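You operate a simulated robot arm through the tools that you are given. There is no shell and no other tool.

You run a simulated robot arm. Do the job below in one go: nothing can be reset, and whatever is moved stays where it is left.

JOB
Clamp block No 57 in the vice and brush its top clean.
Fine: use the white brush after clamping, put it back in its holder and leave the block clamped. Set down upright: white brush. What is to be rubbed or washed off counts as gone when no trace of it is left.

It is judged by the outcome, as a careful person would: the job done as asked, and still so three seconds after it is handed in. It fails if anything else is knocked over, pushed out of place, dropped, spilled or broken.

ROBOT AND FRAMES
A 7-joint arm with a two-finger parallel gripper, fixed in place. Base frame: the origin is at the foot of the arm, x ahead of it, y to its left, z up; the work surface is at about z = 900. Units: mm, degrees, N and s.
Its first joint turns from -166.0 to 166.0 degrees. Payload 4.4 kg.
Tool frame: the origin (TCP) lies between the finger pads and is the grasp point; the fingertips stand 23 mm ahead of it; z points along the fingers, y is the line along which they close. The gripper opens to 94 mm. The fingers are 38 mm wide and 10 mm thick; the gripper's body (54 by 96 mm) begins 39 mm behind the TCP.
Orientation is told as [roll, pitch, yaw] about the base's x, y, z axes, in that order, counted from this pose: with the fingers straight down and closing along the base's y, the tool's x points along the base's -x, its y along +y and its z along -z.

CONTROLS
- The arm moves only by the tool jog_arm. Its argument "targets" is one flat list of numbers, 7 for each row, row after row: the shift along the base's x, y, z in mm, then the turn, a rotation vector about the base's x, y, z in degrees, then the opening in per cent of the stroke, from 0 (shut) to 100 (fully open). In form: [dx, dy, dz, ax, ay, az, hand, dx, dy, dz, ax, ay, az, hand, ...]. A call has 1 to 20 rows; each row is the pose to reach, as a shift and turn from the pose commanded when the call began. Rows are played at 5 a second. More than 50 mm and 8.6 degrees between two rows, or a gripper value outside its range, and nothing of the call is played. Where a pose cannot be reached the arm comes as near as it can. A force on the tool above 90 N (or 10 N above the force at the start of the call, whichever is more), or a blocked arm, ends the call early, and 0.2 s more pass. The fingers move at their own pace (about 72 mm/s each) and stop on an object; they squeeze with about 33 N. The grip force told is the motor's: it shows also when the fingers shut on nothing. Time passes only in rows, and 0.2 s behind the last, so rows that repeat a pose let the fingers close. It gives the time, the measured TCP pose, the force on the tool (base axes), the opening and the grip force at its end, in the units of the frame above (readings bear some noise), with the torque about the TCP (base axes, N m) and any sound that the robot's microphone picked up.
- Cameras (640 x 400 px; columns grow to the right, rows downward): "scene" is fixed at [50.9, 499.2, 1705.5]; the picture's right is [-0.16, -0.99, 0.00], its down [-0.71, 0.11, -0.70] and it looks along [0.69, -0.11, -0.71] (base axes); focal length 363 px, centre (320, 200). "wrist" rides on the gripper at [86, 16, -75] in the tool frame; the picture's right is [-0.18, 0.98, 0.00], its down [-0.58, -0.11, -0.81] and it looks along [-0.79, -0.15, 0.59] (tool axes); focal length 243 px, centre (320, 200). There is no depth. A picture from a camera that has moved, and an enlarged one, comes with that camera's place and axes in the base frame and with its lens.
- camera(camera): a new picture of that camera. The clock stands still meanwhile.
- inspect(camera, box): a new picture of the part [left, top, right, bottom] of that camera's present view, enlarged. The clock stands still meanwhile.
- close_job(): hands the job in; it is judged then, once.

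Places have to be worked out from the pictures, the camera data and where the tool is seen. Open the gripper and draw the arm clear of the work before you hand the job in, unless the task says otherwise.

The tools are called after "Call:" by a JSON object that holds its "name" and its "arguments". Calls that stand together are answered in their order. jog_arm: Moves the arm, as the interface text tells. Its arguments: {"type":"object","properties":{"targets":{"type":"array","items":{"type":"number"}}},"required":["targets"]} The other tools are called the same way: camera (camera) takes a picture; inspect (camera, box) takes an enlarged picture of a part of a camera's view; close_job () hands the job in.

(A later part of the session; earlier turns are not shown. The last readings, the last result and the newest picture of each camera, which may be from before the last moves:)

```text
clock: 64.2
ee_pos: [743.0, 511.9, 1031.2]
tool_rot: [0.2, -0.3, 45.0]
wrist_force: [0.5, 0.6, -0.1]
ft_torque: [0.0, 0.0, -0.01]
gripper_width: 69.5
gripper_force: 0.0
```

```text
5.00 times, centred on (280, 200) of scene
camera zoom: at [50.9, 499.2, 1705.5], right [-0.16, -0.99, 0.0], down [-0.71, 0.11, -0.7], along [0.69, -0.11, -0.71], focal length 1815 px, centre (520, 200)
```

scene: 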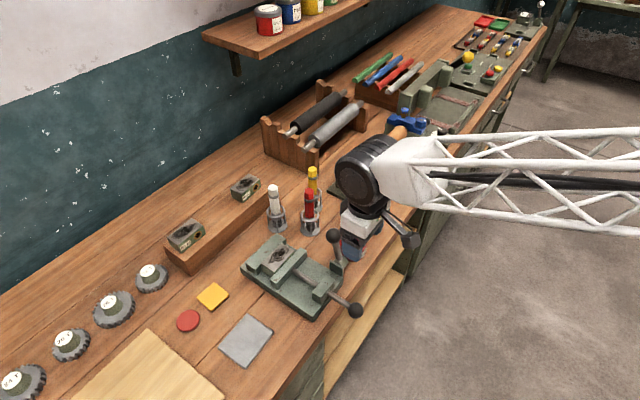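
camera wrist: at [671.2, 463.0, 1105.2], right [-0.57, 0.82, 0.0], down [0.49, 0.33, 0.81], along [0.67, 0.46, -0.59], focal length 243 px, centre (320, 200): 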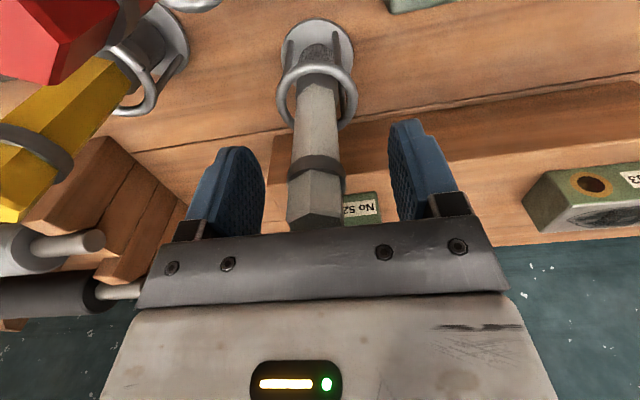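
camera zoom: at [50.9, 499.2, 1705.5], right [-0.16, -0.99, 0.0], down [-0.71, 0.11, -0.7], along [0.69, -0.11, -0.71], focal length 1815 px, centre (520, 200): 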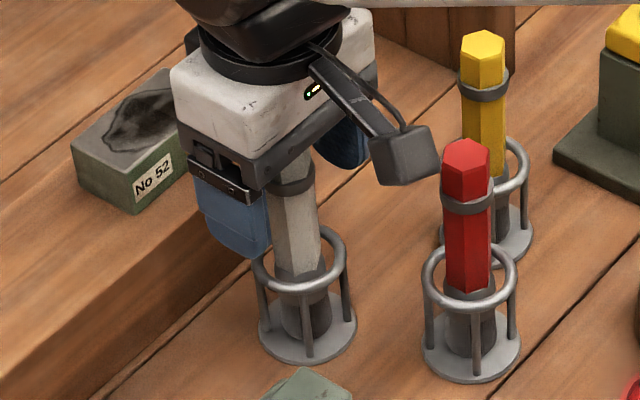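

The brush is between the pads with room above it. I lower 2 mm more and close.

Call:
{"name": "jog_arm", "arguments": {"targets": [0, 0, -2, 0, 0, 0, 60, 0, 0, -2, 0, 0, 0, 30, 0, 0, -2, 0, 0, 0, 0, 0, 0, -2, 0, 0, 0, 0, 0, 0, -2, 0, 0, 0, 0]}}

Call:
{"name": "camera", "arguments": {"camera": "wrist"}}

Call:
{"name": "inspect", "arguments": {"camera": "scene", "box": [240, 160, 320, 240]}}

```text
clock: 65.4
ee_pos: [742.5, 512.5, 1028.6]
tool_rot: [0.2, -0.3, 45.0]
wrist_force: [0.7, -0.8, 0.1]
ft_torque: [0.0, -0.05, -0.01]
gripper_width: 26.2
gripper_force: 33.6
```

```text
taken
camera wrist: at [671.2, 462.8, 1103.0], right [-0.57, 0.82, 0.0], down [0.49, 0.33, 0.81], along [0.67, 0.46, -0.59], focal length 243 px, centre (320, 200)
```

wrist: 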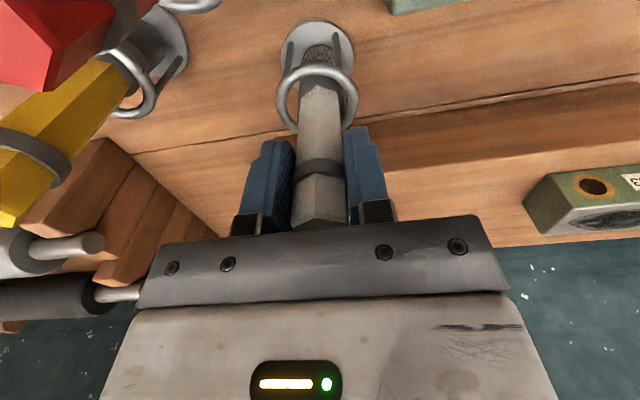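

```text
5.00 times, centred on (280, 200) of scene
camera zoom: at [50.9, 499.2, 1705.5], right [-0.16, -0.99, 0.0], down [-0.71, 0.11, -0.7], along [0.69, -0.11, -0.71], focal length 1815 px, centre (520, 200)
```

zoom: 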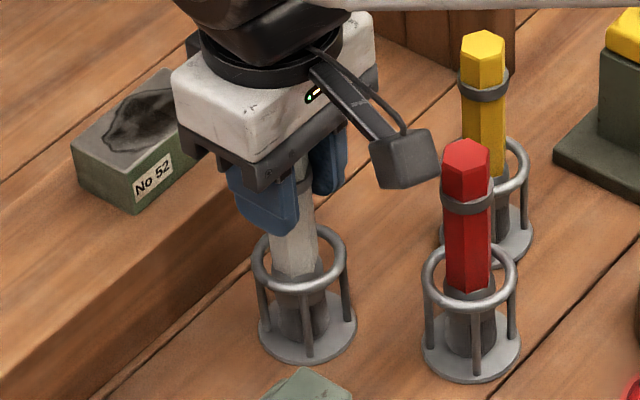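

The brush is gripped (26 mm) at TCP (742.5, 512.5, 1028.6), which I note for putting it back. I lift it gently straight up.

Call:
{"name": "jog_arm", "arguments": {"targets": [0, 0, 2, 0, 0, 0, 0, 0, 0, 6, 0, 0, 0, 0, 0, 0, 12, 0, 0, 0, 0, 0, 0, 20, 0, 0, 0, 0, 0, 0, 29, 0, 0, 0, 0, 0, 0, 39, 0, 0, 0, 0, 0, 0, 50, 0, 0, 0, 0, 0, 0, 62, 0, 0, 0, 0, 0, 0, 74, 0, 0, 0, 0, 0, 0, 86, 0, 0, 0, 0, 0, 0, 96, 0, 0, 0, 0, 0, 0, 104, 0, 0, 0, 0, 0, 0, 108, 0, 0, 0, 0, 0, 0, 110, 0, 0, 0, 0]}}

Call:
{"name": "camera", "arguments": {"camera": "wrist"}}

Call:
{"name": "inspect", "arguments": {"camera": "scene", "box": [230, 110, 330, 240]}}

```text
clock: 68.4
ee_pos: [743.8, 513.7, 1139.0]
tool_rot: [0.2, -0.4, 45.0]
wrist_force: [-1.2, 0.4, -1.2]
ft_torque: [-0.01, -0.05, 0.01]
gripper_width: 25.9
gripper_force: 33.0
```

```text
taken
camera wrist: at [672.0, 463.2, 1213.3], right [-0.57, 0.82, 0.0], down [0.49, 0.33, 0.81], along [0.67, 0.46, -0.59], focal length 243 px, centre (320, 200)
```

wrist: 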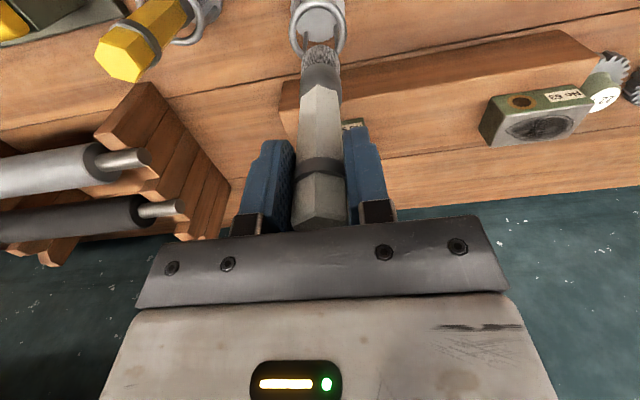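

```text
3.08 times, centred on (280, 175) of scene
camera zoom: at [50.9, 499.2, 1705.5], right [-0.16, -0.99, 0.0], down [-0.71, 0.11, -0.7], along [0.69, -0.11, -0.71], focal length 1117 px, centre (443, 277)
```

zoom: 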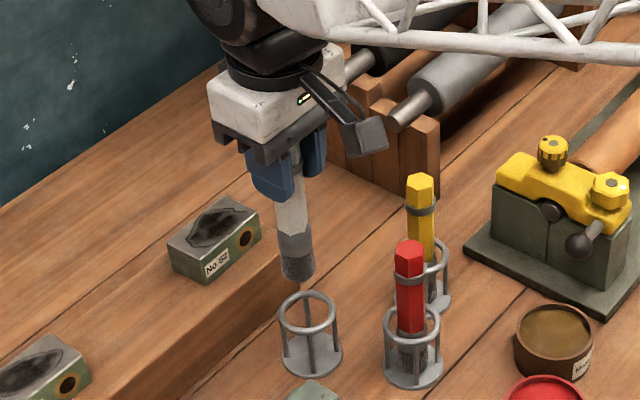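

The brush is out of its holder and hangs straight, with its tip about 125 mm below the TCP. I carry it over the block.

Call:
{"name": "jog_arm", "arguments": {"targets": [-4, 0, 0, 0, 0, 0, 0, -12, 0, 0, 0, 0, 0, 0, -24, 1, 0, 0, 0, 0, 0, -40, 1, 0, 0, 0, 0, 0, -58, 2, 0, 0, 0, 0, 0, -76, 3, 0, 0, 0, 0, 0, -94, 4, 0, 0, 0, 0, 0, -112, 4, 0, 0, 0, 0, 0, -127, 5, 0, 0, 0, 0, 0, -139, 6, 0, 0, 0, 0, 0, -147, 6, 0, 0, 0, 0, 0, -152, 6, 0, 0, 0, 0, 0]}}

Call:
{"name": "camera", "arguments": {"camera": "wrist"}}

Call:
{"name": "inspect", "arguments": {"camera": "scene", "box": [230, 170, 350, 310]}}

```text
clock: 71.0
ee_pos: [591.3, 518.5, 1139.5]
tool_rot: [0.2, -0.3, 45.0]
wrist_force: [-1.7, 0.3, -0.5]
ft_torque: [-0.01, 0.0, 0.02]
gripper_width: 25.8
gripper_force: 33.4
```

```text
taken
camera wrist: at [519.6, 469.8, 1213.5], right [-0.57, 0.82, 0.0], down [0.49, 0.33, 0.81], along [0.67, 0.46, -0.59], focal length 243 px, centre (320, 200)
```

wrist: 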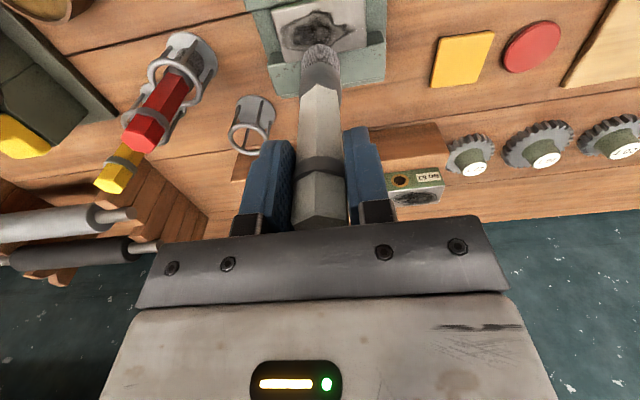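

```text
2.86 times, centred on (290, 240) of scene
camera zoom: at [50.9, 499.2, 1705.5], right [-0.16, -0.99, 0.0], down [-0.71, 0.11, -0.7], along [0.69, -0.11, -0.71], focal length 1037 px, centre (406, 86)
```

zoom: 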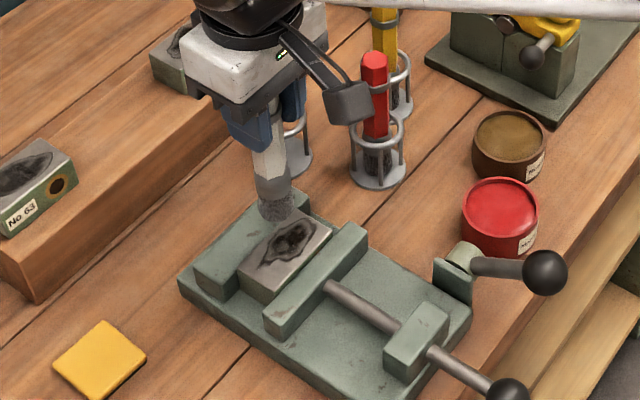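

I enlarge the block in the wrist view to fix its centre under the brush.

Call:
{"name": "inspect", "arguments": {"camera": "wrist", "box": [240, 0, 400, 110]}}

Call:
{"name": "inspect", "arguments": {"camera": "scene", "box": [270, 215, 340, 285]}}

```text
3.64 times, centred on (320, 55) of wrist
camera zoom: at [519.6, 469.8, 1213.5], right [-0.57, 0.82, 0.0], down [0.49, 0.33, 0.81], along [0.67, 0.46, -0.59], focal length 882 px, centre (320, 727)
```

zoom: 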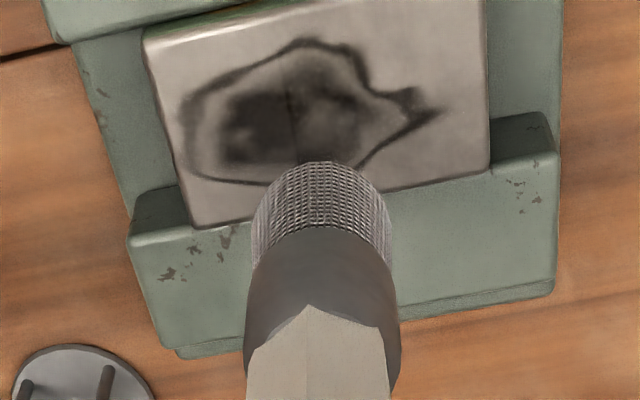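

```text
5.71 times, centred on (305, 250) of scene
camera zoom: at [50.9, 499.2, 1705.5], right [-0.16, -0.99, 0.0], down [-0.71, 0.11, -0.7], along [0.69, -0.11, -0.71], focal length 2074 px, centre (406, -86)
```

zoom: 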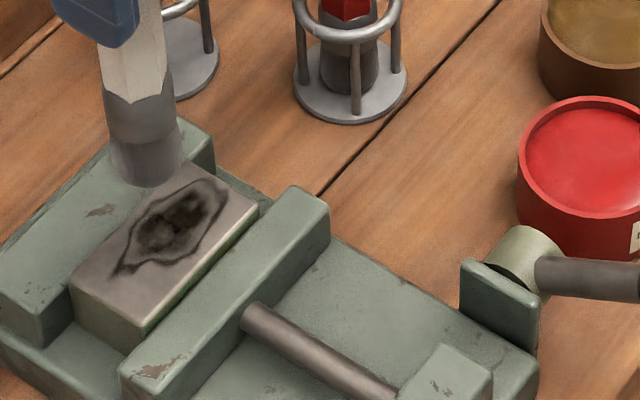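

The block's top centre is at (588.4, 518.5) and the brush tip sits about 3 mm ahead of the TCP. I centre the tip over the block and lower close to it.

Call:
{"name": "jog_arm", "arguments": {"targets": [-3, -2, -4, 0, 0, 0, 0, -5.6, -3.7, -12, 0, 0, 0, 0, -5.6, -3.7, -22, 0, 0, 0, 0, -5.6, -3.7, -32, 0, 0, 0, 0, -5.6, -3.7, -40, 0, 0, 0, 0, -5.6, -3.7, -43, 0, 0, 0, 0]}}

Call:
{"name": "inspect", "arguments": {"camera": "scene", "box": [265, 205, 345, 285]}}

Call:
{"name": "camera", "arguments": {"camera": "wrist"}}

```text
clock: 72.4
ee_pos: [586.5, 515.2, 1096.2]
tool_rot: [0.2, -0.2, 45.0]
wrist_force: [-0.3, 0.8, -0.2]
ft_torque: [0.02, -0.02, 0.03]
gripper_width: 25.9
gripper_force: 33.3
```

```text
5.00 times, centred on (305, 245) of scene
camera zoom: at [50.9, 499.2, 1705.5], right [-0.16, -0.99, 0.0], down [-0.71, 0.11, -0.7], along [0.69, -0.11, -0.71], focal length 1815 px, centre (395, -25)
```

zoom: 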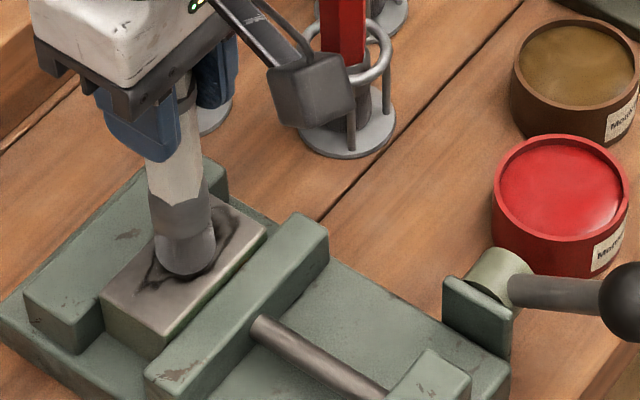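

```text
taken
camera wrist: at [514.8, 465.8, 1170.6], right [-0.56, 0.83, 0.0], down [0.49, 0.33, 0.81], along [0.67, 0.46, -0.59], focal length 243 px, centre (320, 200)
```

wrist: 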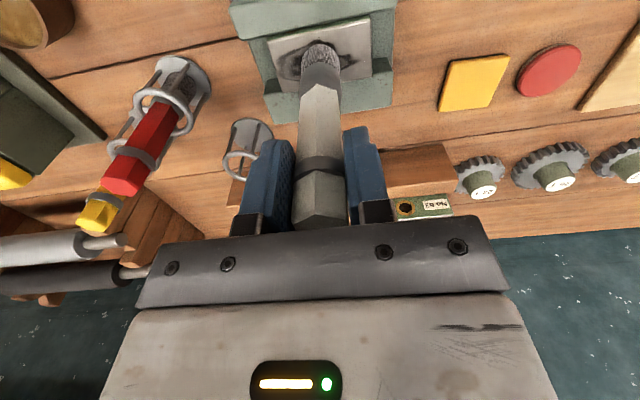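

The tip is a few mm above the soot. I lower it in 1 mm steps until light contact.

Call:
{"name": "jog_arm", "arguments": {"targets": [0, 0, -1, 0, 0, 0, 0, 0, 0, -2, 0, 0, 0, 0, 0, 0, -3, 0, 0, 0, 0, 0, 0, -4, 0, 0, 0, 0]}}

```text
clock: 73.4
ee_pos: [585.4, 515.0, 1093.8]
tool_rot: [0.2, -0.2, 45.0]
wrist_force: [-0.1, 0.3, 2.7]
ft_torque: [0.03, 0.08, -0.04]
gripper_width: 25.8
gripper_force: 32.9
```

Contact begins at about z 1093 with roughly 3 N. I go one more mm down and check.

Call:
{"name": "jog_arm", "arguments": {"targets": [0, 0, -0.5, 0, 0, 0, 0, 0, 0, -1, 0, 0, 0, 0]}}

```text
clock: 74.0
ee_pos: [585.4, 515.5, 1092.7]
tool_rot: [0.1, -0.4, 45.1]
wrist_force: [-3.5, 0.9, 12.0]
ft_torque: [0.17, 0.3, 0.02]
gripper_width: 25.7
gripper_force: 32.9
```

12 N is enough. I ease off slightly and make the first strokes along the block's long axis.

Call:
{"name": "jog_arm", "arguments": {"targets": [0, 0, 0.3, 0, 0, 0, 0, 5, -4.9, 0.3, 0, 0, 0, 0, 11.4, -11.2, 0.3, 0, 0, 0, 0, 17.8, -17.5, 0.3, 0, 0, 0, 0, 22, -21.6, 0.3, 0, 0, 0, 0, 17.8, -17.5, 0.3, 0, 0, 0, 0, 10, -9.8, 0.3, 0, 0, 0, 0, 2, -2, 0.3, 0, 0, 0, 0, -6, 5.9, 0.3, 0, 0, 0, 0, -14, 13.7, 0.3, 0, 0, 0, 0, -20, 19.6, 0.3, 0, 0, 0, 0, -22, 21.6, 0.3, 0, 0, 0, 0]}}

Call:
{"name": "camera", "arguments": {"camera": "wrist"}}

Call:
{"name": "inspect", "arguments": {"camera": "scene", "box": [265, 205, 345, 285]}}

```text
clock: 76.6
ee_pos: [565.0, 535.6, 1091.6]
tool_rot: [0.2, -0.3, 45.0]
wrist_force: [7.1, -6.3, 28.8]
ft_torque: [-0.69, -0.98, -0.06]
gripper_width: 26.3
gripper_force: 33.0
```

```text
taken
camera wrist: at [492.6, 486.7, 1165.7], right [-0.56, 0.83, 0.0], down [0.49, 0.33, 0.81], along [0.67, 0.46, -0.59], focal length 243 px, centre (320, 200)
```

wrist: 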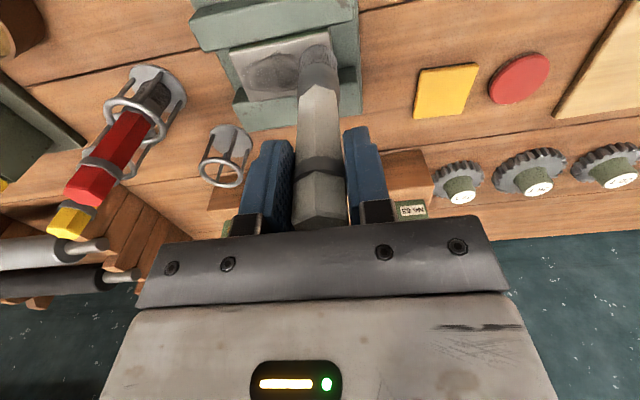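

```text
5.00 times, centred on (305, 245) of scene
camera zoom: at [50.9, 499.2, 1705.5], right [-0.16, -0.99, 0.0], down [-0.71, 0.11, -0.7], along [0.69, -0.11, -0.71], focal length 1815 px, centre (395, -25)
```

zoom: 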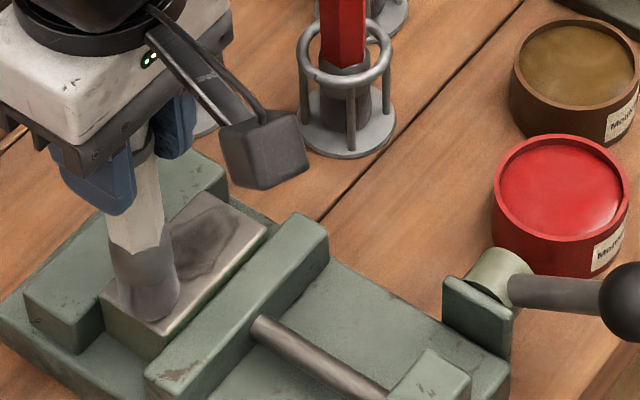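

The soot is fading. The force has risen to 29 N, so I raise by 1.2 mm and brush along parallel tracks on either side of the centre.

Call:
{"name": "jog_arm", "arguments": {"targets": [0, 0, 1.2, 0, 0, 0, 0, 3, 3, 1.2, 0, 0, 0, 0, 6, 6, 1.2, 0, 0, 0, 0, 13, -0.9, 1.2, 0, 0, 0, 0, 20, -7.7, 1.2, 0, 0, 0, 0, 27, -14.6, 1.2, 0, 0, 0, 0, 34, -21.4, 1.2, 0, 0, 0, 0, 41, -28.3, 1.2, 0, 0, 0, 0, 47, -34.2, 1.2, 0, 0, 0, 0, 50, -37.2, 1.2, 0, 0, 0, 0, 44, -31.3, 1.2, 0, 0, 0, 0, 37, -24.4, 1.2, 0, 0, 0, 0, 30, -17.5, 1.2, 0, 0, 0, 0, 23, -10.7, 1.2, 0, 0, 0, 0, 16, -3.8, 1.2, 0, 0, 0, 0, 9, 3, 1.2, 0, 0, 0, 0, 6, 6, 1.2, 0, 0, 0, 0]}}

Call:
{"name": "camera", "arguments": {"camera": "wrist"}}

Call:
{"name": "inspect", "arguments": {"camera": "scene", "box": [265, 205, 345, 285]}}

```text
clock: 80.2
ee_pos: [569.8, 542.9, 1091.6]
tool_rot: [0.2, -0.2, 45.0]
wrist_force: [0.4, 0.2, -0.3]
ft_torque: [-0.02, -0.03, -0.01]
gripper_width: 26.0
gripper_force: 33.4
```

```text
taken
camera wrist: at [498.3, 493.2, 1166.7], right [-0.57, 0.82, 0.0], down [0.49, 0.33, 0.81], along [0.67, 0.46, -0.59], focal length 243 px, centre (320, 200)
```

wrist: 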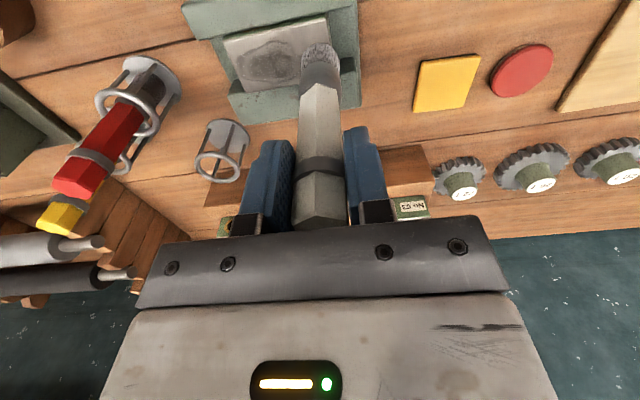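

```text
5.00 times, centred on (305, 245) of scene
camera zoom: at [50.9, 499.2, 1705.5], right [-0.16, -0.99, 0.0], down [-0.71, 0.11, -0.7], along [0.69, -0.11, -0.71], focal length 1815 px, centre (395, -25)
```

zoom: 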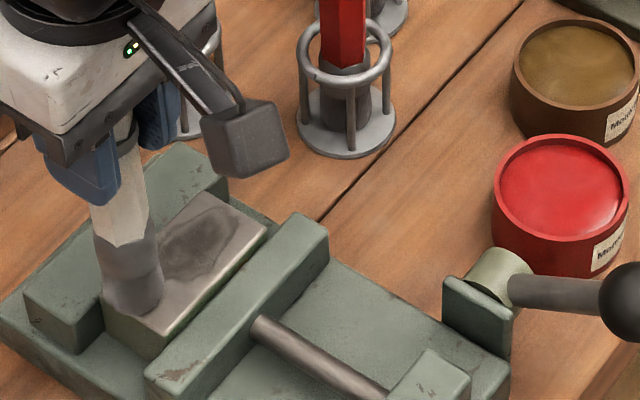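

There's no contact now, so the brush must have slid up a little in the grip. I lower in half-mm steps to find contact again.

Call:
{"name": "jog_arm", "arguments": {"targets": [4, -4, -0.5, 0, 0, 0, 0, 7, -7, -1, 0, 0, 0, 0, 7, -7, -1, 0, 0, 0, 0]}}

```text
clock: 81.0
ee_pos: [577.5, 537.0, 1092.5]
tool_rot: [0.1, -0.3, 45.0]
wrist_force: [-2.4, 3.1, 7.7]
ft_torque: [0.34, 0.15, 0.01]
gripper_width: 26.1
gripper_force: 32.9
```

7.7 N is good. I brush back and forth on the track nearer the fixed jaw.

Call:
{"name": "jog_arm", "arguments": {"targets": [7.1, -7, 0, 0, 0, 0, 0, 14.3, -14, 0, 0, 0, 0, 0, 21.4, -21, 0, 0, 0, 0, 0, 28.6, -28, 0, 0, 0, 0, 0, 35.7, -35, 0, 0, 0, 0, 0, 28.6, -28, 0, 0, 0, 0, 0, 21.4, -21, 0, 0, 0, 0, 0, 14.3, -14, 0, 0, 0, 0, 0, 7.1, -7, 0, 0, 0, 0, 0, 0, 0, 0, 0, 0, 0, 0, -7.1, 7, 0, 0, 0, 0, 0, 0, 0, 0, 0, 0, 0, 0, 7.1, -7, 0, 0, 0, 0, 0, 14.3, -14, 0, 0, 0, 0, 0, 21.4, -21, 0, 0, 0, 0, 0]}}

Call:
{"name": "inspect", "arguments": {"camera": "scene", "box": [265, 205, 345, 285]}}

Call:
{"name": "inspect", "arguments": {"camera": "wrist", "box": [220, 0, 400, 110]}}

```text
clock: 84.2
ee_pos: [598.3, 514.6, 1092.5]
tool_rot: [0.2, -0.2, 45.0]
wrist_force: [-0.9, 0.0, -0.5]
ft_torque: [0.01, -0.01, 0.03]
gripper_width: 25.9
gripper_force: 33.3
```

```text
5.00 times, centred on (305, 245) of scene
camera zoom: at [50.9, 499.2, 1705.5], right [-0.16, -0.99, 0.0], down [-0.71, 0.11, -0.7], along [0.69, -0.11, -0.71], focal length 1815 px, centre (395, -25)
```

zoom: 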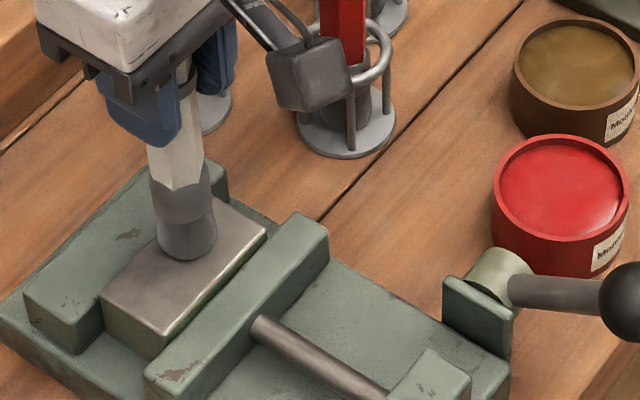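

```text
3.56 times, centred on (310, 55) of wrist
camera zoom: at [526.4, 465.1, 1166.9], right [-0.56, 0.83, 0.0], down [0.49, 0.33, 0.81], along [0.67, 0.46, -0.59], focal length 863 px, centre (356, 716)
```

zoom: 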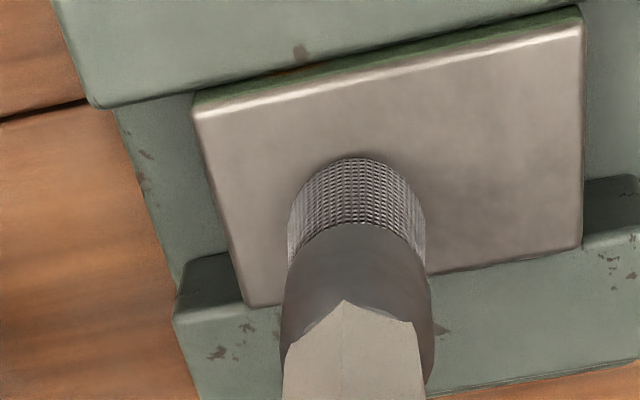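

Nearly all of it is gone. I shift to the track nearer the moving jaw, lower by 0.8 mm and brush that too.

Call:
{"name": "jog_arm", "arguments": {"targets": [-6, -6, -0.3, 0, 0, 0, 0, -12.6, -12.9, -0.8, 0, 0, 0, 0, -5.5, -19.9, -0.8, 0, 0, 0, 0, 1.7, -26.9, -0.8, 0, 0, 0, 0, -5.5, -19.9, -0.8, 0, 0, 0, 0, -12.6, -12.9, -0.8, 0, 0, 0, 0, -19.7, -5.9, -0.8, 0, 0, 0, 0, -26.9, 1.1, -0.8, 0, 0, 0, 0, -34, 8.1, -0.8, 0, 0, 0, 0, -41.2, 15.1, -0.8, 0, 0, 0, 0, -34, 8.1, -0.8, 0, 0, 0, 0, -26.9, 1.1, -0.8, 0, 0, 0, 0, -19.7, -5.9, -0.8, 0, 0, 0, 0, -12.6, -12.9, -0.8, 0, 0, 0, 0]}}

Call:
{"name": "inspect", "arguments": {"camera": "wrist", "box": [220, 0, 400, 110]}}

```text
clock: 87.2
ee_pos: [585.7, 501.2, 1091.1]
tool_rot: [0.2, -0.3, 45.0]
wrist_force: [-4.2, 4.2, 13.1]
ft_torque: [0.47, 0.38, 0.04]
gripper_width: 26.0
gripper_force: 32.6
```

```text
3.56 times, centred on (310, 55) of wrist
camera zoom: at [514.2, 451.1, 1165.7], right [-0.56, 0.83, 0.0], down [0.49, 0.33, 0.81], along [0.67, 0.46, -0.59], focal length 863 px, centre (356, 716)
```

zoom: 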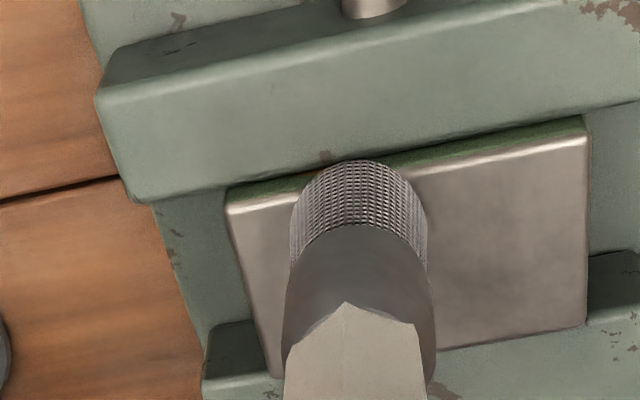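

It's in good contact (13 N). I make one more pass over the centre and the far track to remove any faint trace.

Call:
{"name": "jog_arm", "arguments": {"targets": [6.7, 6.8, 0, 0, 0, 0, 0, 13.8, -0.2, 0, 0, 0, 0, 0, 21, -7.2, 0, 0, 0, 0, 0, 13.8, -0.2, 0, 0, 0, 0, 0, 6.7, 6.8, 0, 0, 0, 0, 0, -0.4, 13.8, 0, 0, 0, 0, 0, -7.6, 20.8, 0, 0, 0, 0, 0, -14.7, 27.8, 0, 0, 0, 0, 0, -21.9, 34.8, 0, 0, 0, 0, 0, -18, 38.4, 0, 0, 0, 0, 0, -15, 41.2, 0, 0, 0, 0, 0, -7.9, 34.2, 0, 0, 0, 0, 0, -0.8, 27.2, 0, 0, 0, 0, 0, 6.4, 20.2, 0, 0, 0, 0, 0, 13.5, 13.2, 0, 0, 0, 0, 0, 20.7, 6.2, 0, 0, 0, 0, 0, 27.8, -0.8, 0, 0, 0, 0, 0, 20.7, 6.2, 0, 0, 0, 0, 0, 13.5, 13.2, 0, 0, 0, 0, 0]}}

Call:
{"name": "jog_arm", "arguments": {"targets": [0, 0, 3, 0, 0, 0, 0, 0, 0, 9, 0, 0, 0, 0, 4, 4, 17, 0, 0, 0, 0, 10, 10, 27, 0, 0, 0, 0, 18, 18, 37, 0, 0, 0, 0, 28, 28, 45, 0, 0, 0, 0, 38, 38, 50, 0, 0, 0, 0, 46, 46, 53, 0, 0, 0, 0, 52, 52, 55, 0, 0, 0, 0]}}

Call:
{"name": "inspect", "arguments": {"camera": "scene", "box": [270, 225, 330, 285]}}

Call:
{"name": "camera", "arguments": {"camera": "wrist"}}

```text
clock: 91.2
ee_pos: [598.9, 514.9, 1090.6]
tool_rot: [0.2, -0.3, 45.0]
wrist_force: [4.3, -4.1, 15.2]
ft_torque: [-0.44, -0.79, -0.08]
gripper_width: 26.0
gripper_force: 33.2
```

```text
clock: 93.2
ee_pos: [649.8, 567.5, 1146.6]
tool_rot: [0.2, -0.3, 45.0]
wrist_force: [-0.2, 1.1, -0.9]
ft_torque: [0.02, 0.01, -0.02]
gripper_width: 25.8
gripper_force: 33.0
```

```text
6.67 times, centred on (300, 255) of scene
camera zoom: at [50.9, 499.2, 1705.5], right [-0.16, -0.99, 0.0], down [-0.71, 0.11, -0.7], along [0.69, -0.11, -0.71], focal length 2419 px, centre (453, -167)
```

zoom: 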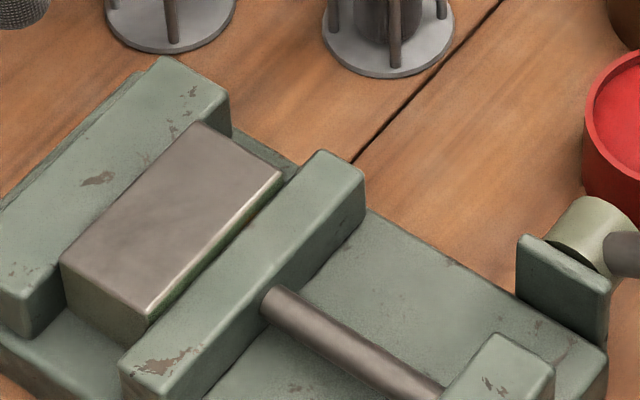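

```text
taken
camera wrist: at [578.8, 517.8, 1220.4], right [-0.57, 0.82, 0.0], down [0.49, 0.33, 0.81], along [0.67, 0.46, -0.59], focal length 243 px, centre (320, 200)
```

wrist: 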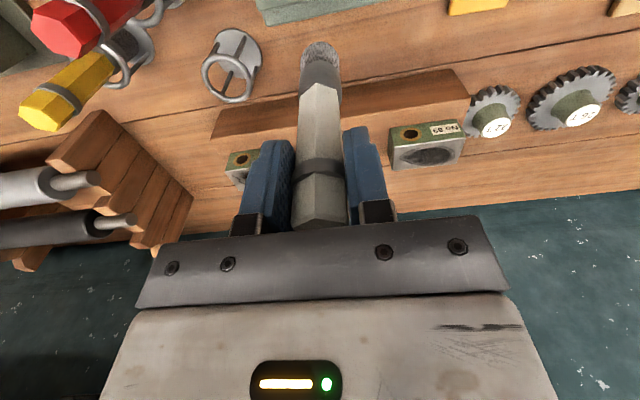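

The block's top looks clean. I enlarge it further to look for any faint remnant.

Call:
{"name": "inspect", "arguments": {"camera": "scene", "box": [278, 238, 316, 274]}}

Call:
{"name": "inspect", "arguments": {"camera": "scene", "box": [225, 120, 325, 240]}}

```text
11.11 times, centred on (297, 256) of scene
camera zoom: at [50.9, 499.2, 1705.5], right [-0.16, -0.99, 0.0], down [-0.71, 0.11, -0.7], along [0.69, -0.11, -0.71], focal length 4032 px, centre (576, -422)
```

zoom: 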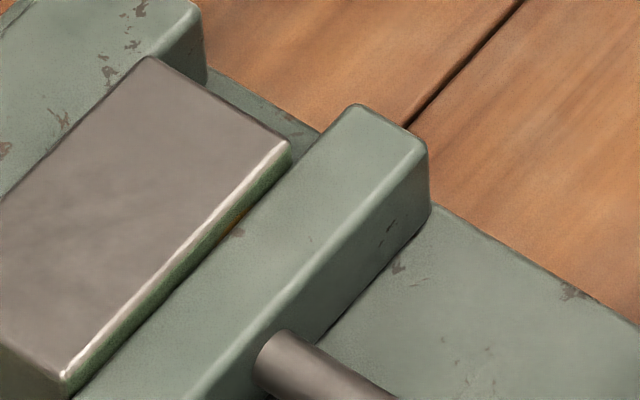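

```text
3.33 times, centred on (275, 180) of scene
camera zoom: at [50.9, 499.2, 1705.5], right [-0.16, -0.99, 0.0], down [-0.71, 0.11, -0.7], along [0.69, -0.11, -0.71], focal length 1210 px, centre (470, 267)
```

zoom: 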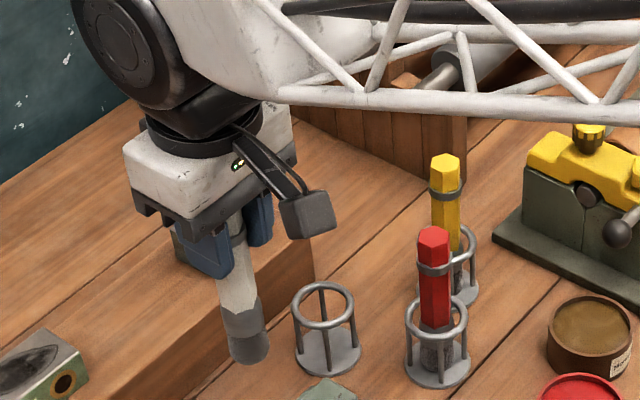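

The surface shows only subtle mottling. I take a closer wrist view from the near side of the vice to be certain that no trace remains.

Call:
{"name": "jog_arm", "arguments": {"targets": [-2, -4, 0, 0, 0, 0, 0, -6, -12, 0, 0, 0, 0, 0, -12, -26, 0, 0, 0, 0, 0, -20, -43, 0, 0, 0, 0, 0, -29, -61, 0, 0, 0, 0, 0, -38, -80, 0, 0, 0, 0, 0, -46, -98, 0, 0, 0, 0, 0, -53, -112, 0, 0, 0, 0, 0, -58, -122, 0, 0, 0, 0, 0, -60, -127, 0, 0, 0, 0, 0]}}

Call:
{"name": "camera", "arguments": {"camera": "wrist"}}

Call:
{"name": "inspect", "arguments": {"camera": "wrist", "box": [340, 40, 430, 110]}}

```text
clock: 95.4
ee_pos: [591.7, 439.5, 1145.0]
tool_rot: [0.2, -0.4, 45.1]
wrist_force: [0.1, -0.6, -0.4]
ft_torque: [0.02, -0.01, 0.01]
gripper_width: 25.8
gripper_force: 32.7
```

```text
taken
camera wrist: at [520.4, 389.4, 1219.7], right [-0.57, 0.82, 0.0], down [0.49, 0.33, 0.81], along [0.67, 0.46, -0.59], focal length 243 px, centre (320, 200)
```

wrist: 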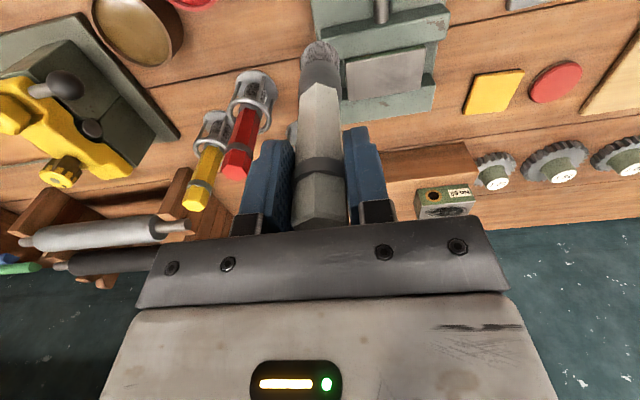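

```text
5.71 times, centred on (385, 75) of wrist
camera zoom: at [520.4, 389.4, 1219.7], right [-0.57, 0.82, 0.0], down [0.49, 0.33, 0.81], along [0.67, 0.46, -0.59], focal length 1386 px, centre (-51, 914)
```

zoom: 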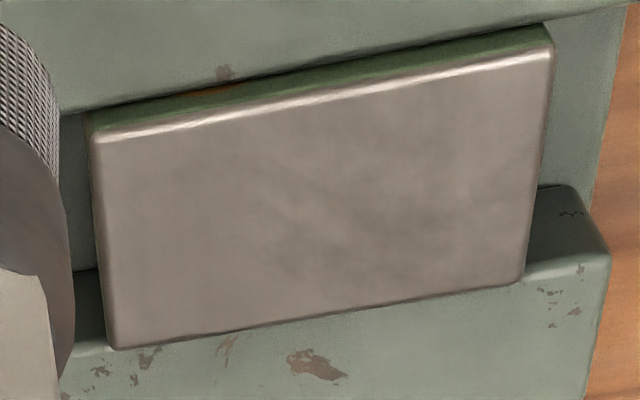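

There's a faint darker mottling on the right half that may be metal texture. To be safe I brush that half again and compare.

Call:
{"name": "jog_arm", "arguments": {"targets": [-1, 3, 0, 0, 0, 0, 0, -3, 12, 0, 0, 0, 0, 0, -5, 26, 0, 0, 0, 0, 0, -7, 43, 0, 0, 0, 0, 0, -9, 60, 0, 0, 0, 0, 0, -11, 74, 0, 0, 0, 0, 0, -13, 82, -6, 0, 0, 0, 0, -13, 85, -16, 0, 0, 0, 0, -13, 85, -28, 0, 0, 0, 0, -13, 85, -39, 0, 0, 0, 0, -13, 85, -46, 0, 0, 0, 0, -13, 85, -50, 0, 0, 0, 0]}}

Call:
{"name": "jog_arm", "arguments": {"targets": [0, 0, -1.5, 0, 0, 0, 0, 0, 0, -3, 0, 0, 0, 0, 0, 0, -3.5, 0, 0, 0, 0]}}

```text
clock: 98.0
ee_pos: [578.8, 525.3, 1095.4]
tool_rot: [0.2, -0.3, 44.9]
wrist_force: [0.4, 0.1, -0.1]
ft_torque: [0.02, -0.04, 0.01]
gripper_width: 25.9
gripper_force: 32.9
```

```text
clock: 98.8
ee_pos: [579.1, 525.0, 1092.1]
tool_rot: [0.2, -0.4, 45.0]
wrist_force: [-0.8, 0.5, 0.1]
ft_torque: [0.03, 0.02, 0.0]
gripper_width: 25.9
gripper_force: 33.3
```

There's no contact yet at z 1092. I go down a little further.

Call:
{"name": "jog_arm", "arguments": {"targets": [0, 0, -0.7, 0, 0, 0, 0, 0, 0, -1.2, 0, 0, 0, 0]}}

```text
clock: 99.4
ee_pos: [576.9, 525.3, 1092.9]
tool_rot: [0.2, -0.4, 45.0]
wrist_force: [-0.2, -1.4, 9.7]
ft_torque: [-0.03, -0.21, 0.0]
gripper_width: 25.9
gripper_force: 33.4
```

Contact is at about 10 N. I brush the right half and middle again on three tracks.

Call:
{"name": "jog_arm", "arguments": {"targets": [-7.1, 7, 0, 0, 0, 0, 0, -14.3, 14, 0, 0, 0, 0, 0, -7.1, 7, 0, 0, 0, 0, 0, 0, 0, 0, 0, 0, 0, 0, 7.1, -7, 0, 0, 0, 0, 0, 14.3, -14, 0, 0, 0, 0, 0, 20.7, -7.7, 0, 0, 0, 0, 0, 13.5, -0.7, 0, 0, 0, 0, 0, 6.4, 6.3, 0, 0, 0, 0, 0, -0.7, 13.3, 0, 0, 0, 0, 0, -7.9, 20.3, 0, 0, 0, 0, 0, -0.7, 13.3, 0, 0, 0, 0, 0, -7, 7, 0, 0, 0, 0, 0, -13.5, 0.7, 0, 0, 0, 0, 0, -20.7, 7.7, 0, 0, 0, 0, 0, -13.5, 0.7, 0, 0, 0, 0, 0, -6.4, -6.3, 0, 0, 0, 0, 0, 0.7, -13.3, 0, 0, 0, 0, 0, 7.9, -20.3, 0, 0, 0, 0, 0]}}

Call:
{"name": "jog_arm", "arguments": {"targets": [0, 0, 3, 0, 0, 0, 0, 0, 0, 9, 0, 0, 0, 0, 0, -3, 18, 0, 0, 0, 0, 1, -8, 29, 0, 0, 0, 0, 2, -16, 40, 0, 0, 0, 0, 2, -26, 48, 0, 0, 0, 0, 3, -38, 52, 0, 0, 0, 0, 4, -50, 53, 0, 0, 0, 0, 4, -58, 53, 0, 0, 0, 0, 4, -63, 53, 0, 0, 0, 0]}}

Call:
{"name": "camera", "arguments": {"camera": "wrist"}}

Call:
{"name": "inspect", "arguments": {"camera": "wrist", "box": [340, 40, 430, 110]}}

```text
clock: 103.4
ee_pos: [585.7, 505.6, 1092.2]
tool_rot: [0.2, -0.3, 45.0]
wrist_force: [0.2, -0.3, -0.1]
ft_torque: [0.0, 0.01, -0.01]
gripper_width: 25.9
gripper_force: 33.6
```

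```text
clock: 105.6
ee_pos: [590.7, 441.1, 1142.8]
tool_rot: [0.2, -0.3, 45.0]
wrist_force: [0.1, -0.6, -1.0]
ft_torque: [0.01, 0.01, 0.03]
gripper_width: 25.8
gripper_force: 33.3
```

```text
taken
camera wrist: at [519.6, 391.3, 1217.4], right [-0.57, 0.82, 0.0], down [0.49, 0.33, 0.81], along [0.67, 0.46, -0.59], focal length 243 px, centre (320, 200)
```

wrist: 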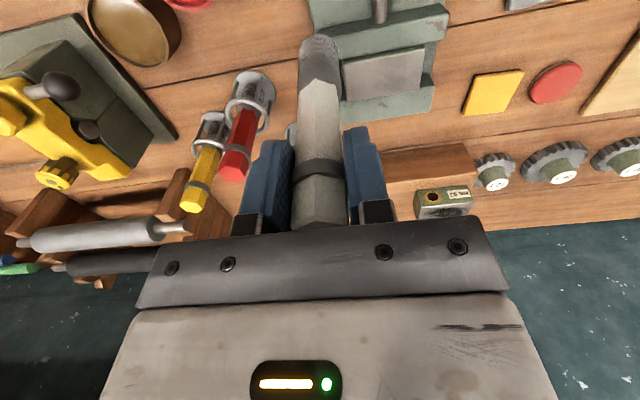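

```text
5.71 times, centred on (385, 75) of wrist
camera zoom: at [519.6, 391.3, 1217.4], right [-0.57, 0.82, 0.0], down [0.49, 0.33, 0.81], along [0.67, 0.46, -0.59], focal length 1386 px, centre (-51, 914)
```

zoom: 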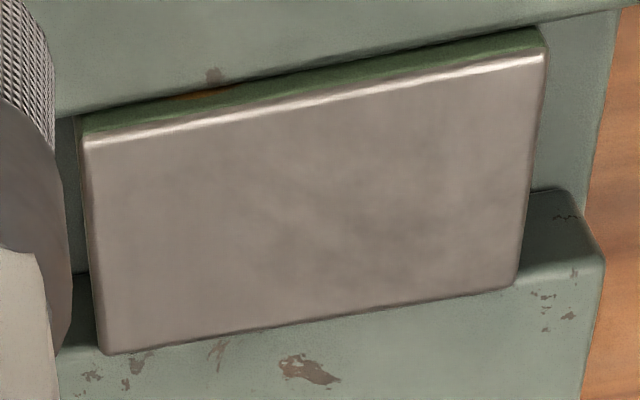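

The mottling is unchanged, so it's the metal's own texture and the soot is gone. Next I check how the brush sits in the grip before returning it.

Call:
{"name": "inspect", "arguments": {"camera": "wrist", "box": [270, 20, 370, 240]}}

Call:
{"name": "inspect", "arguments": {"camera": "scene", "box": [260, 150, 370, 280]}}

```text
1.82 times, centred on (320, 130) of wrist
camera zoom: at [519.6, 391.3, 1217.4], right [-0.57, 0.82, 0.0], down [0.49, 0.33, 0.81], along [0.67, 0.46, -0.59], focal length 441 px, centre (320, 327)
```

zoom: 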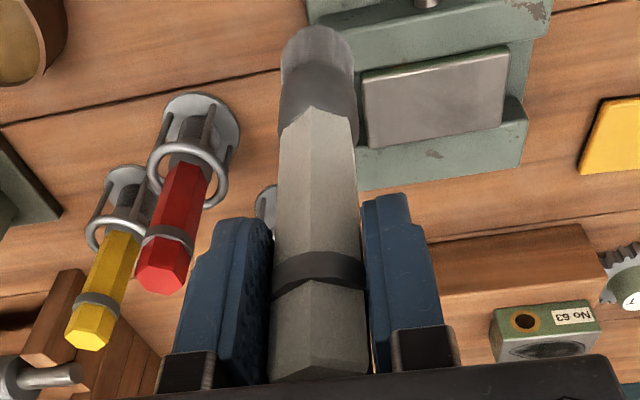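

```text
3.08 times, centred on (315, 215) of scene
camera zoom: at [50.9, 499.2, 1705.5], right [-0.16, -0.99, 0.0], down [-0.71, 0.11, -0.7], along [0.69, -0.11, -0.71], focal length 1117 px, centre (335, 154)
```

zoom: 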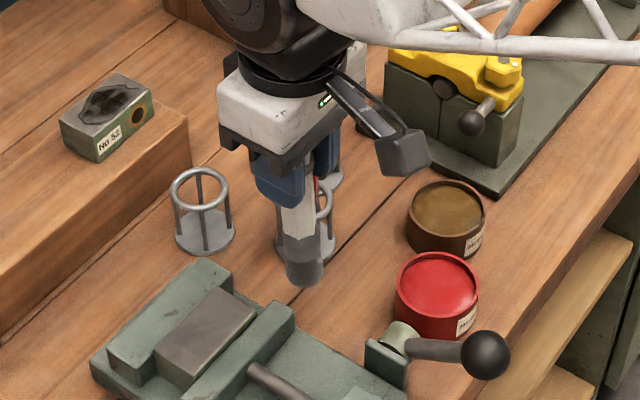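

The brush has tilted about 2.5° in the grip, with its tip towards the base. I'll counter-tilt the tool by that amount and carry it back over the holder by a path clear of the red brush.

Call:
{"name": "jog_arm", "arguments": {"targets": [1, 4, 0, 0.3, -0.3, 0, 0, 2, 14, 0, 0.6, -0.6, 0, 0, 4, 28, 0, 0.9, -0.9, 0, 0, 6, 44, 0, 1.2, -1.2, 0, 0, 8, 58, 0, 1.5, -1.5, 0, 0, 9, 67, 0, 1.8, -1.8, 0, 0, 14, 71, 0, 1.8, -1.8, 0, 0, 26, 71, 0, 1.8, -1.8, 0, 0, 42, 71, 0, 1.8, -1.8, 0, 0, 60, 71, 0, 1.8, -1.8, 0, 0, 78, 71, 0, 1.8, -1.8, 0, 0, 96, 71, 0, 1.8, -1.8, 0, 0, 114, 71, 0, 1.8, -1.8, 0, 0, 130, 71, 0, 1.8, -1.8, 0, 0, 142, 71, 0, 1.8, -1.8, 0, 0, 149, 71, 0, 1.8, -1.8, 0, 0, 152, 71, 0, 1.8, -1.8, 0, 0]}}

Call:
{"name": "camera", "arguments": {"camera": "wrist"}}

Call:
{"name": "inspect", "arguments": {"camera": "wrist", "box": [270, 0, 370, 240]}}

Call:
{"name": "inspect", "arguments": {"camera": "scene", "box": [240, 140, 330, 240]}}

```text
clock: 109.2
ee_pos: [742.5, 513.3, 1143.1]
tool_rot: [0.2, -2.8, 45.0]
wrist_force: [-0.6, -0.2, -0.8]
ft_torque: [-0.01, 0.01, -0.01]
gripper_width: 25.6
gripper_force: 32.9
```

```text
taken
camera wrist: at [668.5, 460.7, 1214.0], right [-0.57, 0.82, 0.01], down [0.46, 0.3, 0.83], along [0.68, 0.48, -0.55], focal length 243 px, centre (320, 200)
```

wrist: 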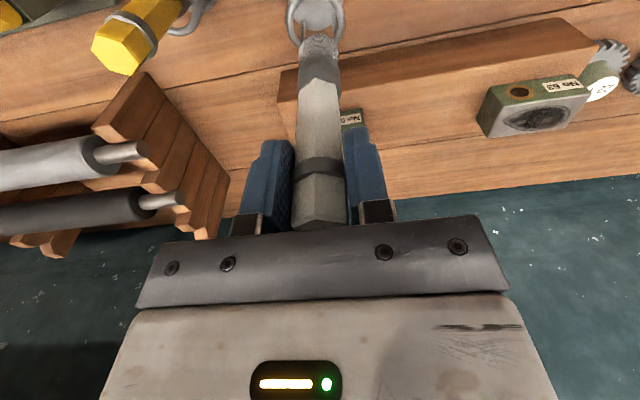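

```text
1.67 times, centred on (320, 120) of wrist
camera zoom: at [668.5, 460.7, 1214.0], right [-0.57, 0.82, 0.01], down [0.46, 0.3, 0.83], along [0.68, 0.48, -0.55], focal length 404 px, centre (320, 333)
```

zoom: 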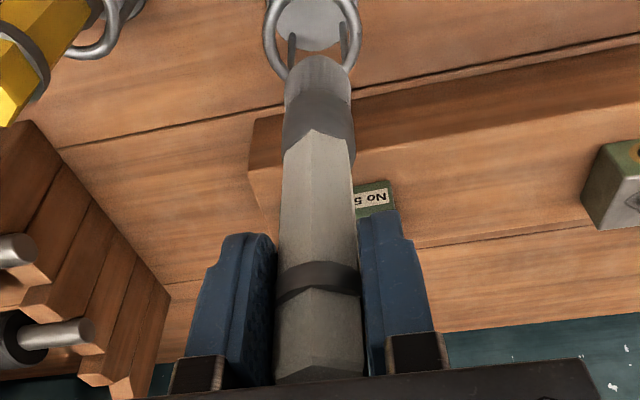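

```text
4.00 times, centred on (285, 190) of scene
camera zoom: at [50.9, 499.2, 1705.5], right [-0.16, -0.99, 0.0], down [-0.71, 0.11, -0.7], along [0.69, -0.11, -0.71], focal length 1452 px, centre (460, 240)
```

zoom: 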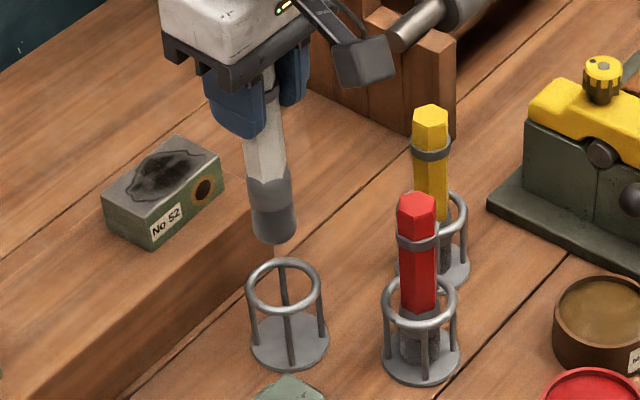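

The brush is nearly vertical and its tip is within about 2 mm of the holder centre. I shift 2 mm and lower until the tip is just above the ring, then check.

Call:
{"name": "jog_arm", "arguments": {"targets": [0, -1, -3, 0, 0, 0, 0, 0, -2, -10, 0, 0, 0, 0, 0, -2, -20, 0, 0, 0, 0, 0, -2, -30, 0, 0, 0, 0, 0, -2, -38, 0, 0, 0, 0, 0, -2, -43, 0, 0, 0, 0]}}

Call:
{"name": "inspect", "arguments": {"camera": "wrist", "box": [260, 0, 380, 120]}}

Call:
{"name": "inspect", "arguments": {"camera": "scene", "box": [250, 170, 310, 240]}}

```text
clock: 110.6
ee_pos: [742.8, 509.9, 1101.3]
tool_rot: [0.2, -2.8, 44.9]
wrist_force: [0.9, -0.5, -1.0]
ft_torque: [0.0, -0.02, 0.0]
gripper_width: 25.8
gripper_force: 32.5
```

```text
3.33 times, centred on (320, 60) of wrist
camera zoom: at [668.3, 458.3, 1171.0], right [-0.57, 0.82, 0.01], down [0.46, 0.3, 0.83], along [0.68, 0.48, -0.55], focal length 809 px, centre (320, 667)
```

zoom: 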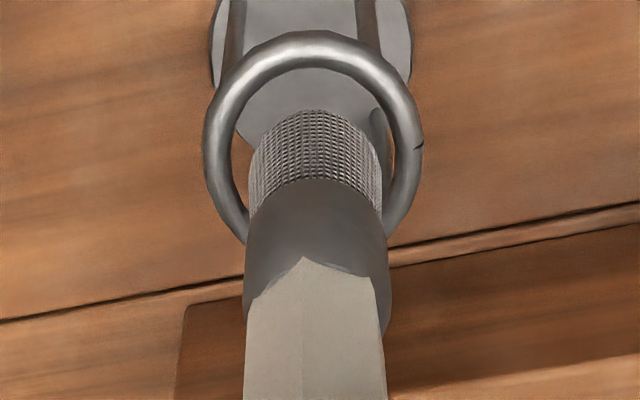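

```text
5.71 times, centred on (280, 205) of scene
camera zoom: at [50.9, 499.2, 1705.5], right [-0.16, -0.99, 0.0], down [-0.71, 0.11, -0.7], along [0.69, -0.11, -0.71], focal length 2074 px, centre (549, 171)
```

zoom: 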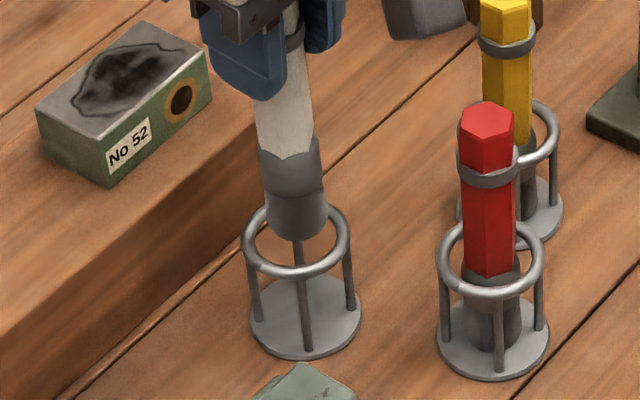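

The tip is centred over the ring in both views. I lower the brush into the holder.

Call:
{"name": "jog_arm", "arguments": {"targets": [0, 0, -4, 0, 0, 0, 0, 0, 0, -12, 0, 0, 0, 0, 0, 0, -22, 0, 0, 0, 0, 0, 0, -33, 0, 0, 0, 0, 0, 0, -44, 0, 0, 0, 0, 0, 0, -54, 0, 0, 0, 0, 0, 0, -61, 0, 0, 0, 0, 0, 0, -65, 0, 0, 0, 0]}}

Call:
{"name": "inspect", "arguments": {"camera": "wrist", "box": [250, 0, 390, 240]}}

Call:
{"name": "inspect", "arguments": {"camera": "scene", "box": [250, 170, 310, 240]}}

```text
clock: 112.4
ee_pos: [741.0, 509.8, 1035.7]
tool_rot: [0.2, -2.8, 45.1]
wrist_force: [-0.1, -0.4, -0.9]
ft_torque: [-0.05, -0.01, 0.0]
gripper_width: 25.8
gripper_force: 33.2
```

```text
1.67 times, centred on (320, 120) of wrist
camera zoom: at [667.7, 458.4, 1106.1], right [-0.57, 0.82, 0.01], down [0.46, 0.3, 0.83], along [0.68, 0.48, -0.55], focal length 404 px, centre (320, 333)
```

zoom: 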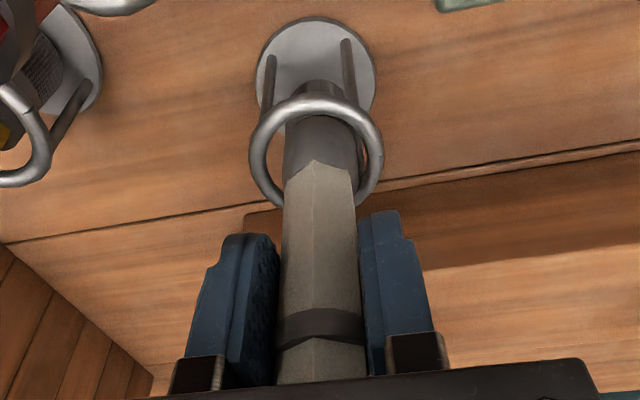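

```text
5.71 times, centred on (280, 205) of scene
camera zoom: at [50.9, 499.2, 1705.5], right [-0.16, -0.99, 0.0], down [-0.71, 0.11, -0.7], along [0.69, -0.11, -0.71], focal length 2074 px, centre (549, 171)
```

zoom: 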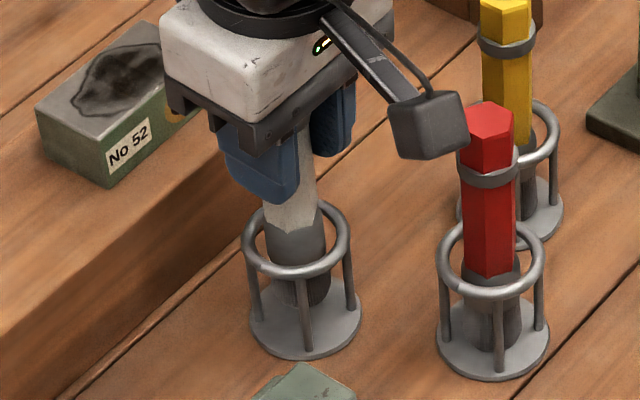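

The brush is inside the ring and hanging free. I lower in small steps to the base plate.

Call:
{"name": "jog_arm", "arguments": {"targets": [0, 0, -1.5, 0, 0, 0, 0, 0, 0, -3, 0, 0, 0, 0, 0, 0, -4, 0, 0, 0, 0, 0, 0, -5, 0, 0, 0, 0, 0, 0, -5.5, 0, 0, 0, 0]}}

```text
clock: 113.6
ee_pos: [743.2, 511.6, 1032.0]
tool_rot: [0.2, -2.9, 45.0]
wrist_force: [0.2, -0.2, -0.4]
ft_torque: [-0.02, 0.02, 0.01]
gripper_width: 25.7
gripper_force: 33.5
```

Call:
{"name": "jog_arm", "arguments": {"targets": [0, 0, -0.7, 0, 0, 0, 0, 0, 0, -1.4, 0, 0, 0, 0, 0, 0, -2, 0, 0, 0, 0]}}

```text
clock: 114.4
ee_pos: [743.0, 510.7, 1029.9]
tool_rot: [0.2, -2.8, 45.0]
wrist_force: [0.0, 0.5, -0.6]
ft_torque: [-0.05, 0.04, 0.0]
gripper_width: 26.0
gripper_force: 33.4
```

There's still no contact at z 1030, with the brush weight on the grip. I go on down in sub-mm steps.

Call:
{"name": "jog_arm", "arguments": {"targets": [0, 0, -0.6, 0, 0, 0, 0, 0, 0, -1.2, 0, 0, 0, 0, 0, 0, -1.2, 0, 0, 0, 0]}}

```text
clock: 115.2
ee_pos: [743.5, 510.4, 1028.0]
tool_rot: [0.2, -2.8, 45.0]
wrist_force: [0.6, 0.2, -0.3]
ft_torque: [0.03, -0.01, 0.01]
gripper_width: 25.7
gripper_force: 32.8
```

Still free at z 1028. I continue carefully.

Call:
{"name": "jog_arm", "arguments": {"targets": [0, 0, -0.6, 0, 0, 0, 0, 0, 0, -1.2, 0, 0, 0, 0, 0, 0, -1.2, 0, 0, 0, 0]}}

Call:
{"name": "inspect", "arguments": {"camera": "scene", "box": [250, 190, 310, 240]}}

```text
clock: 116.0
ee_pos: [742.6, 510.4, 1025.3]
tool_rot: [0.2, -2.7, 45.1]
wrist_force: [-1.1, -0.6, -0.5]
ft_torque: [0.0, 0.0, 0.0]
gripper_width: 25.6
gripper_force: 33.1
```

```text
8.00 times, centred on (280, 215) of scene
camera zoom: at [50.9, 499.2, 1705.5], right [-0.16, -0.99, 0.0], down [-0.71, 0.11, -0.7], along [0.69, -0.11, -0.71], focal length 2903 px, centre (640, 80)
```

zoom: 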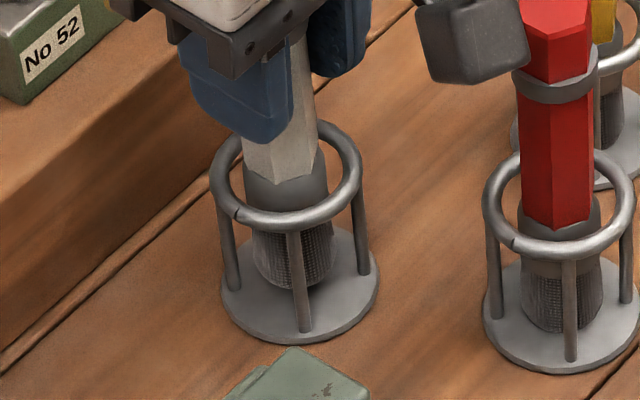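

Compared with the red brush, this one still hangs about 6 mm above its base plate, so it must have slid up in the grip. I continue lowering slowly.

Call:
{"name": "jog_arm", "arguments": {"targets": [0, 0, -0.7, 0, 0, 0, 0, 0, 0, -1.4, 0, 0, 0, 0, 0, 0, -2.1, 0, 0, 0, 0, 0, 0, -2.1, 0, 0, 0, 0]}}

```text
clock: 117.0
ee_pos: [742.1, 510.3, 1024.4]
tool_rot: [0.1, -2.8, 45.1]
wrist_force: [0.3, -0.9, -0.5]
ft_torque: [-0.04, 0.0, -0.04]
gripper_width: 25.7
gripper_force: 32.8
```

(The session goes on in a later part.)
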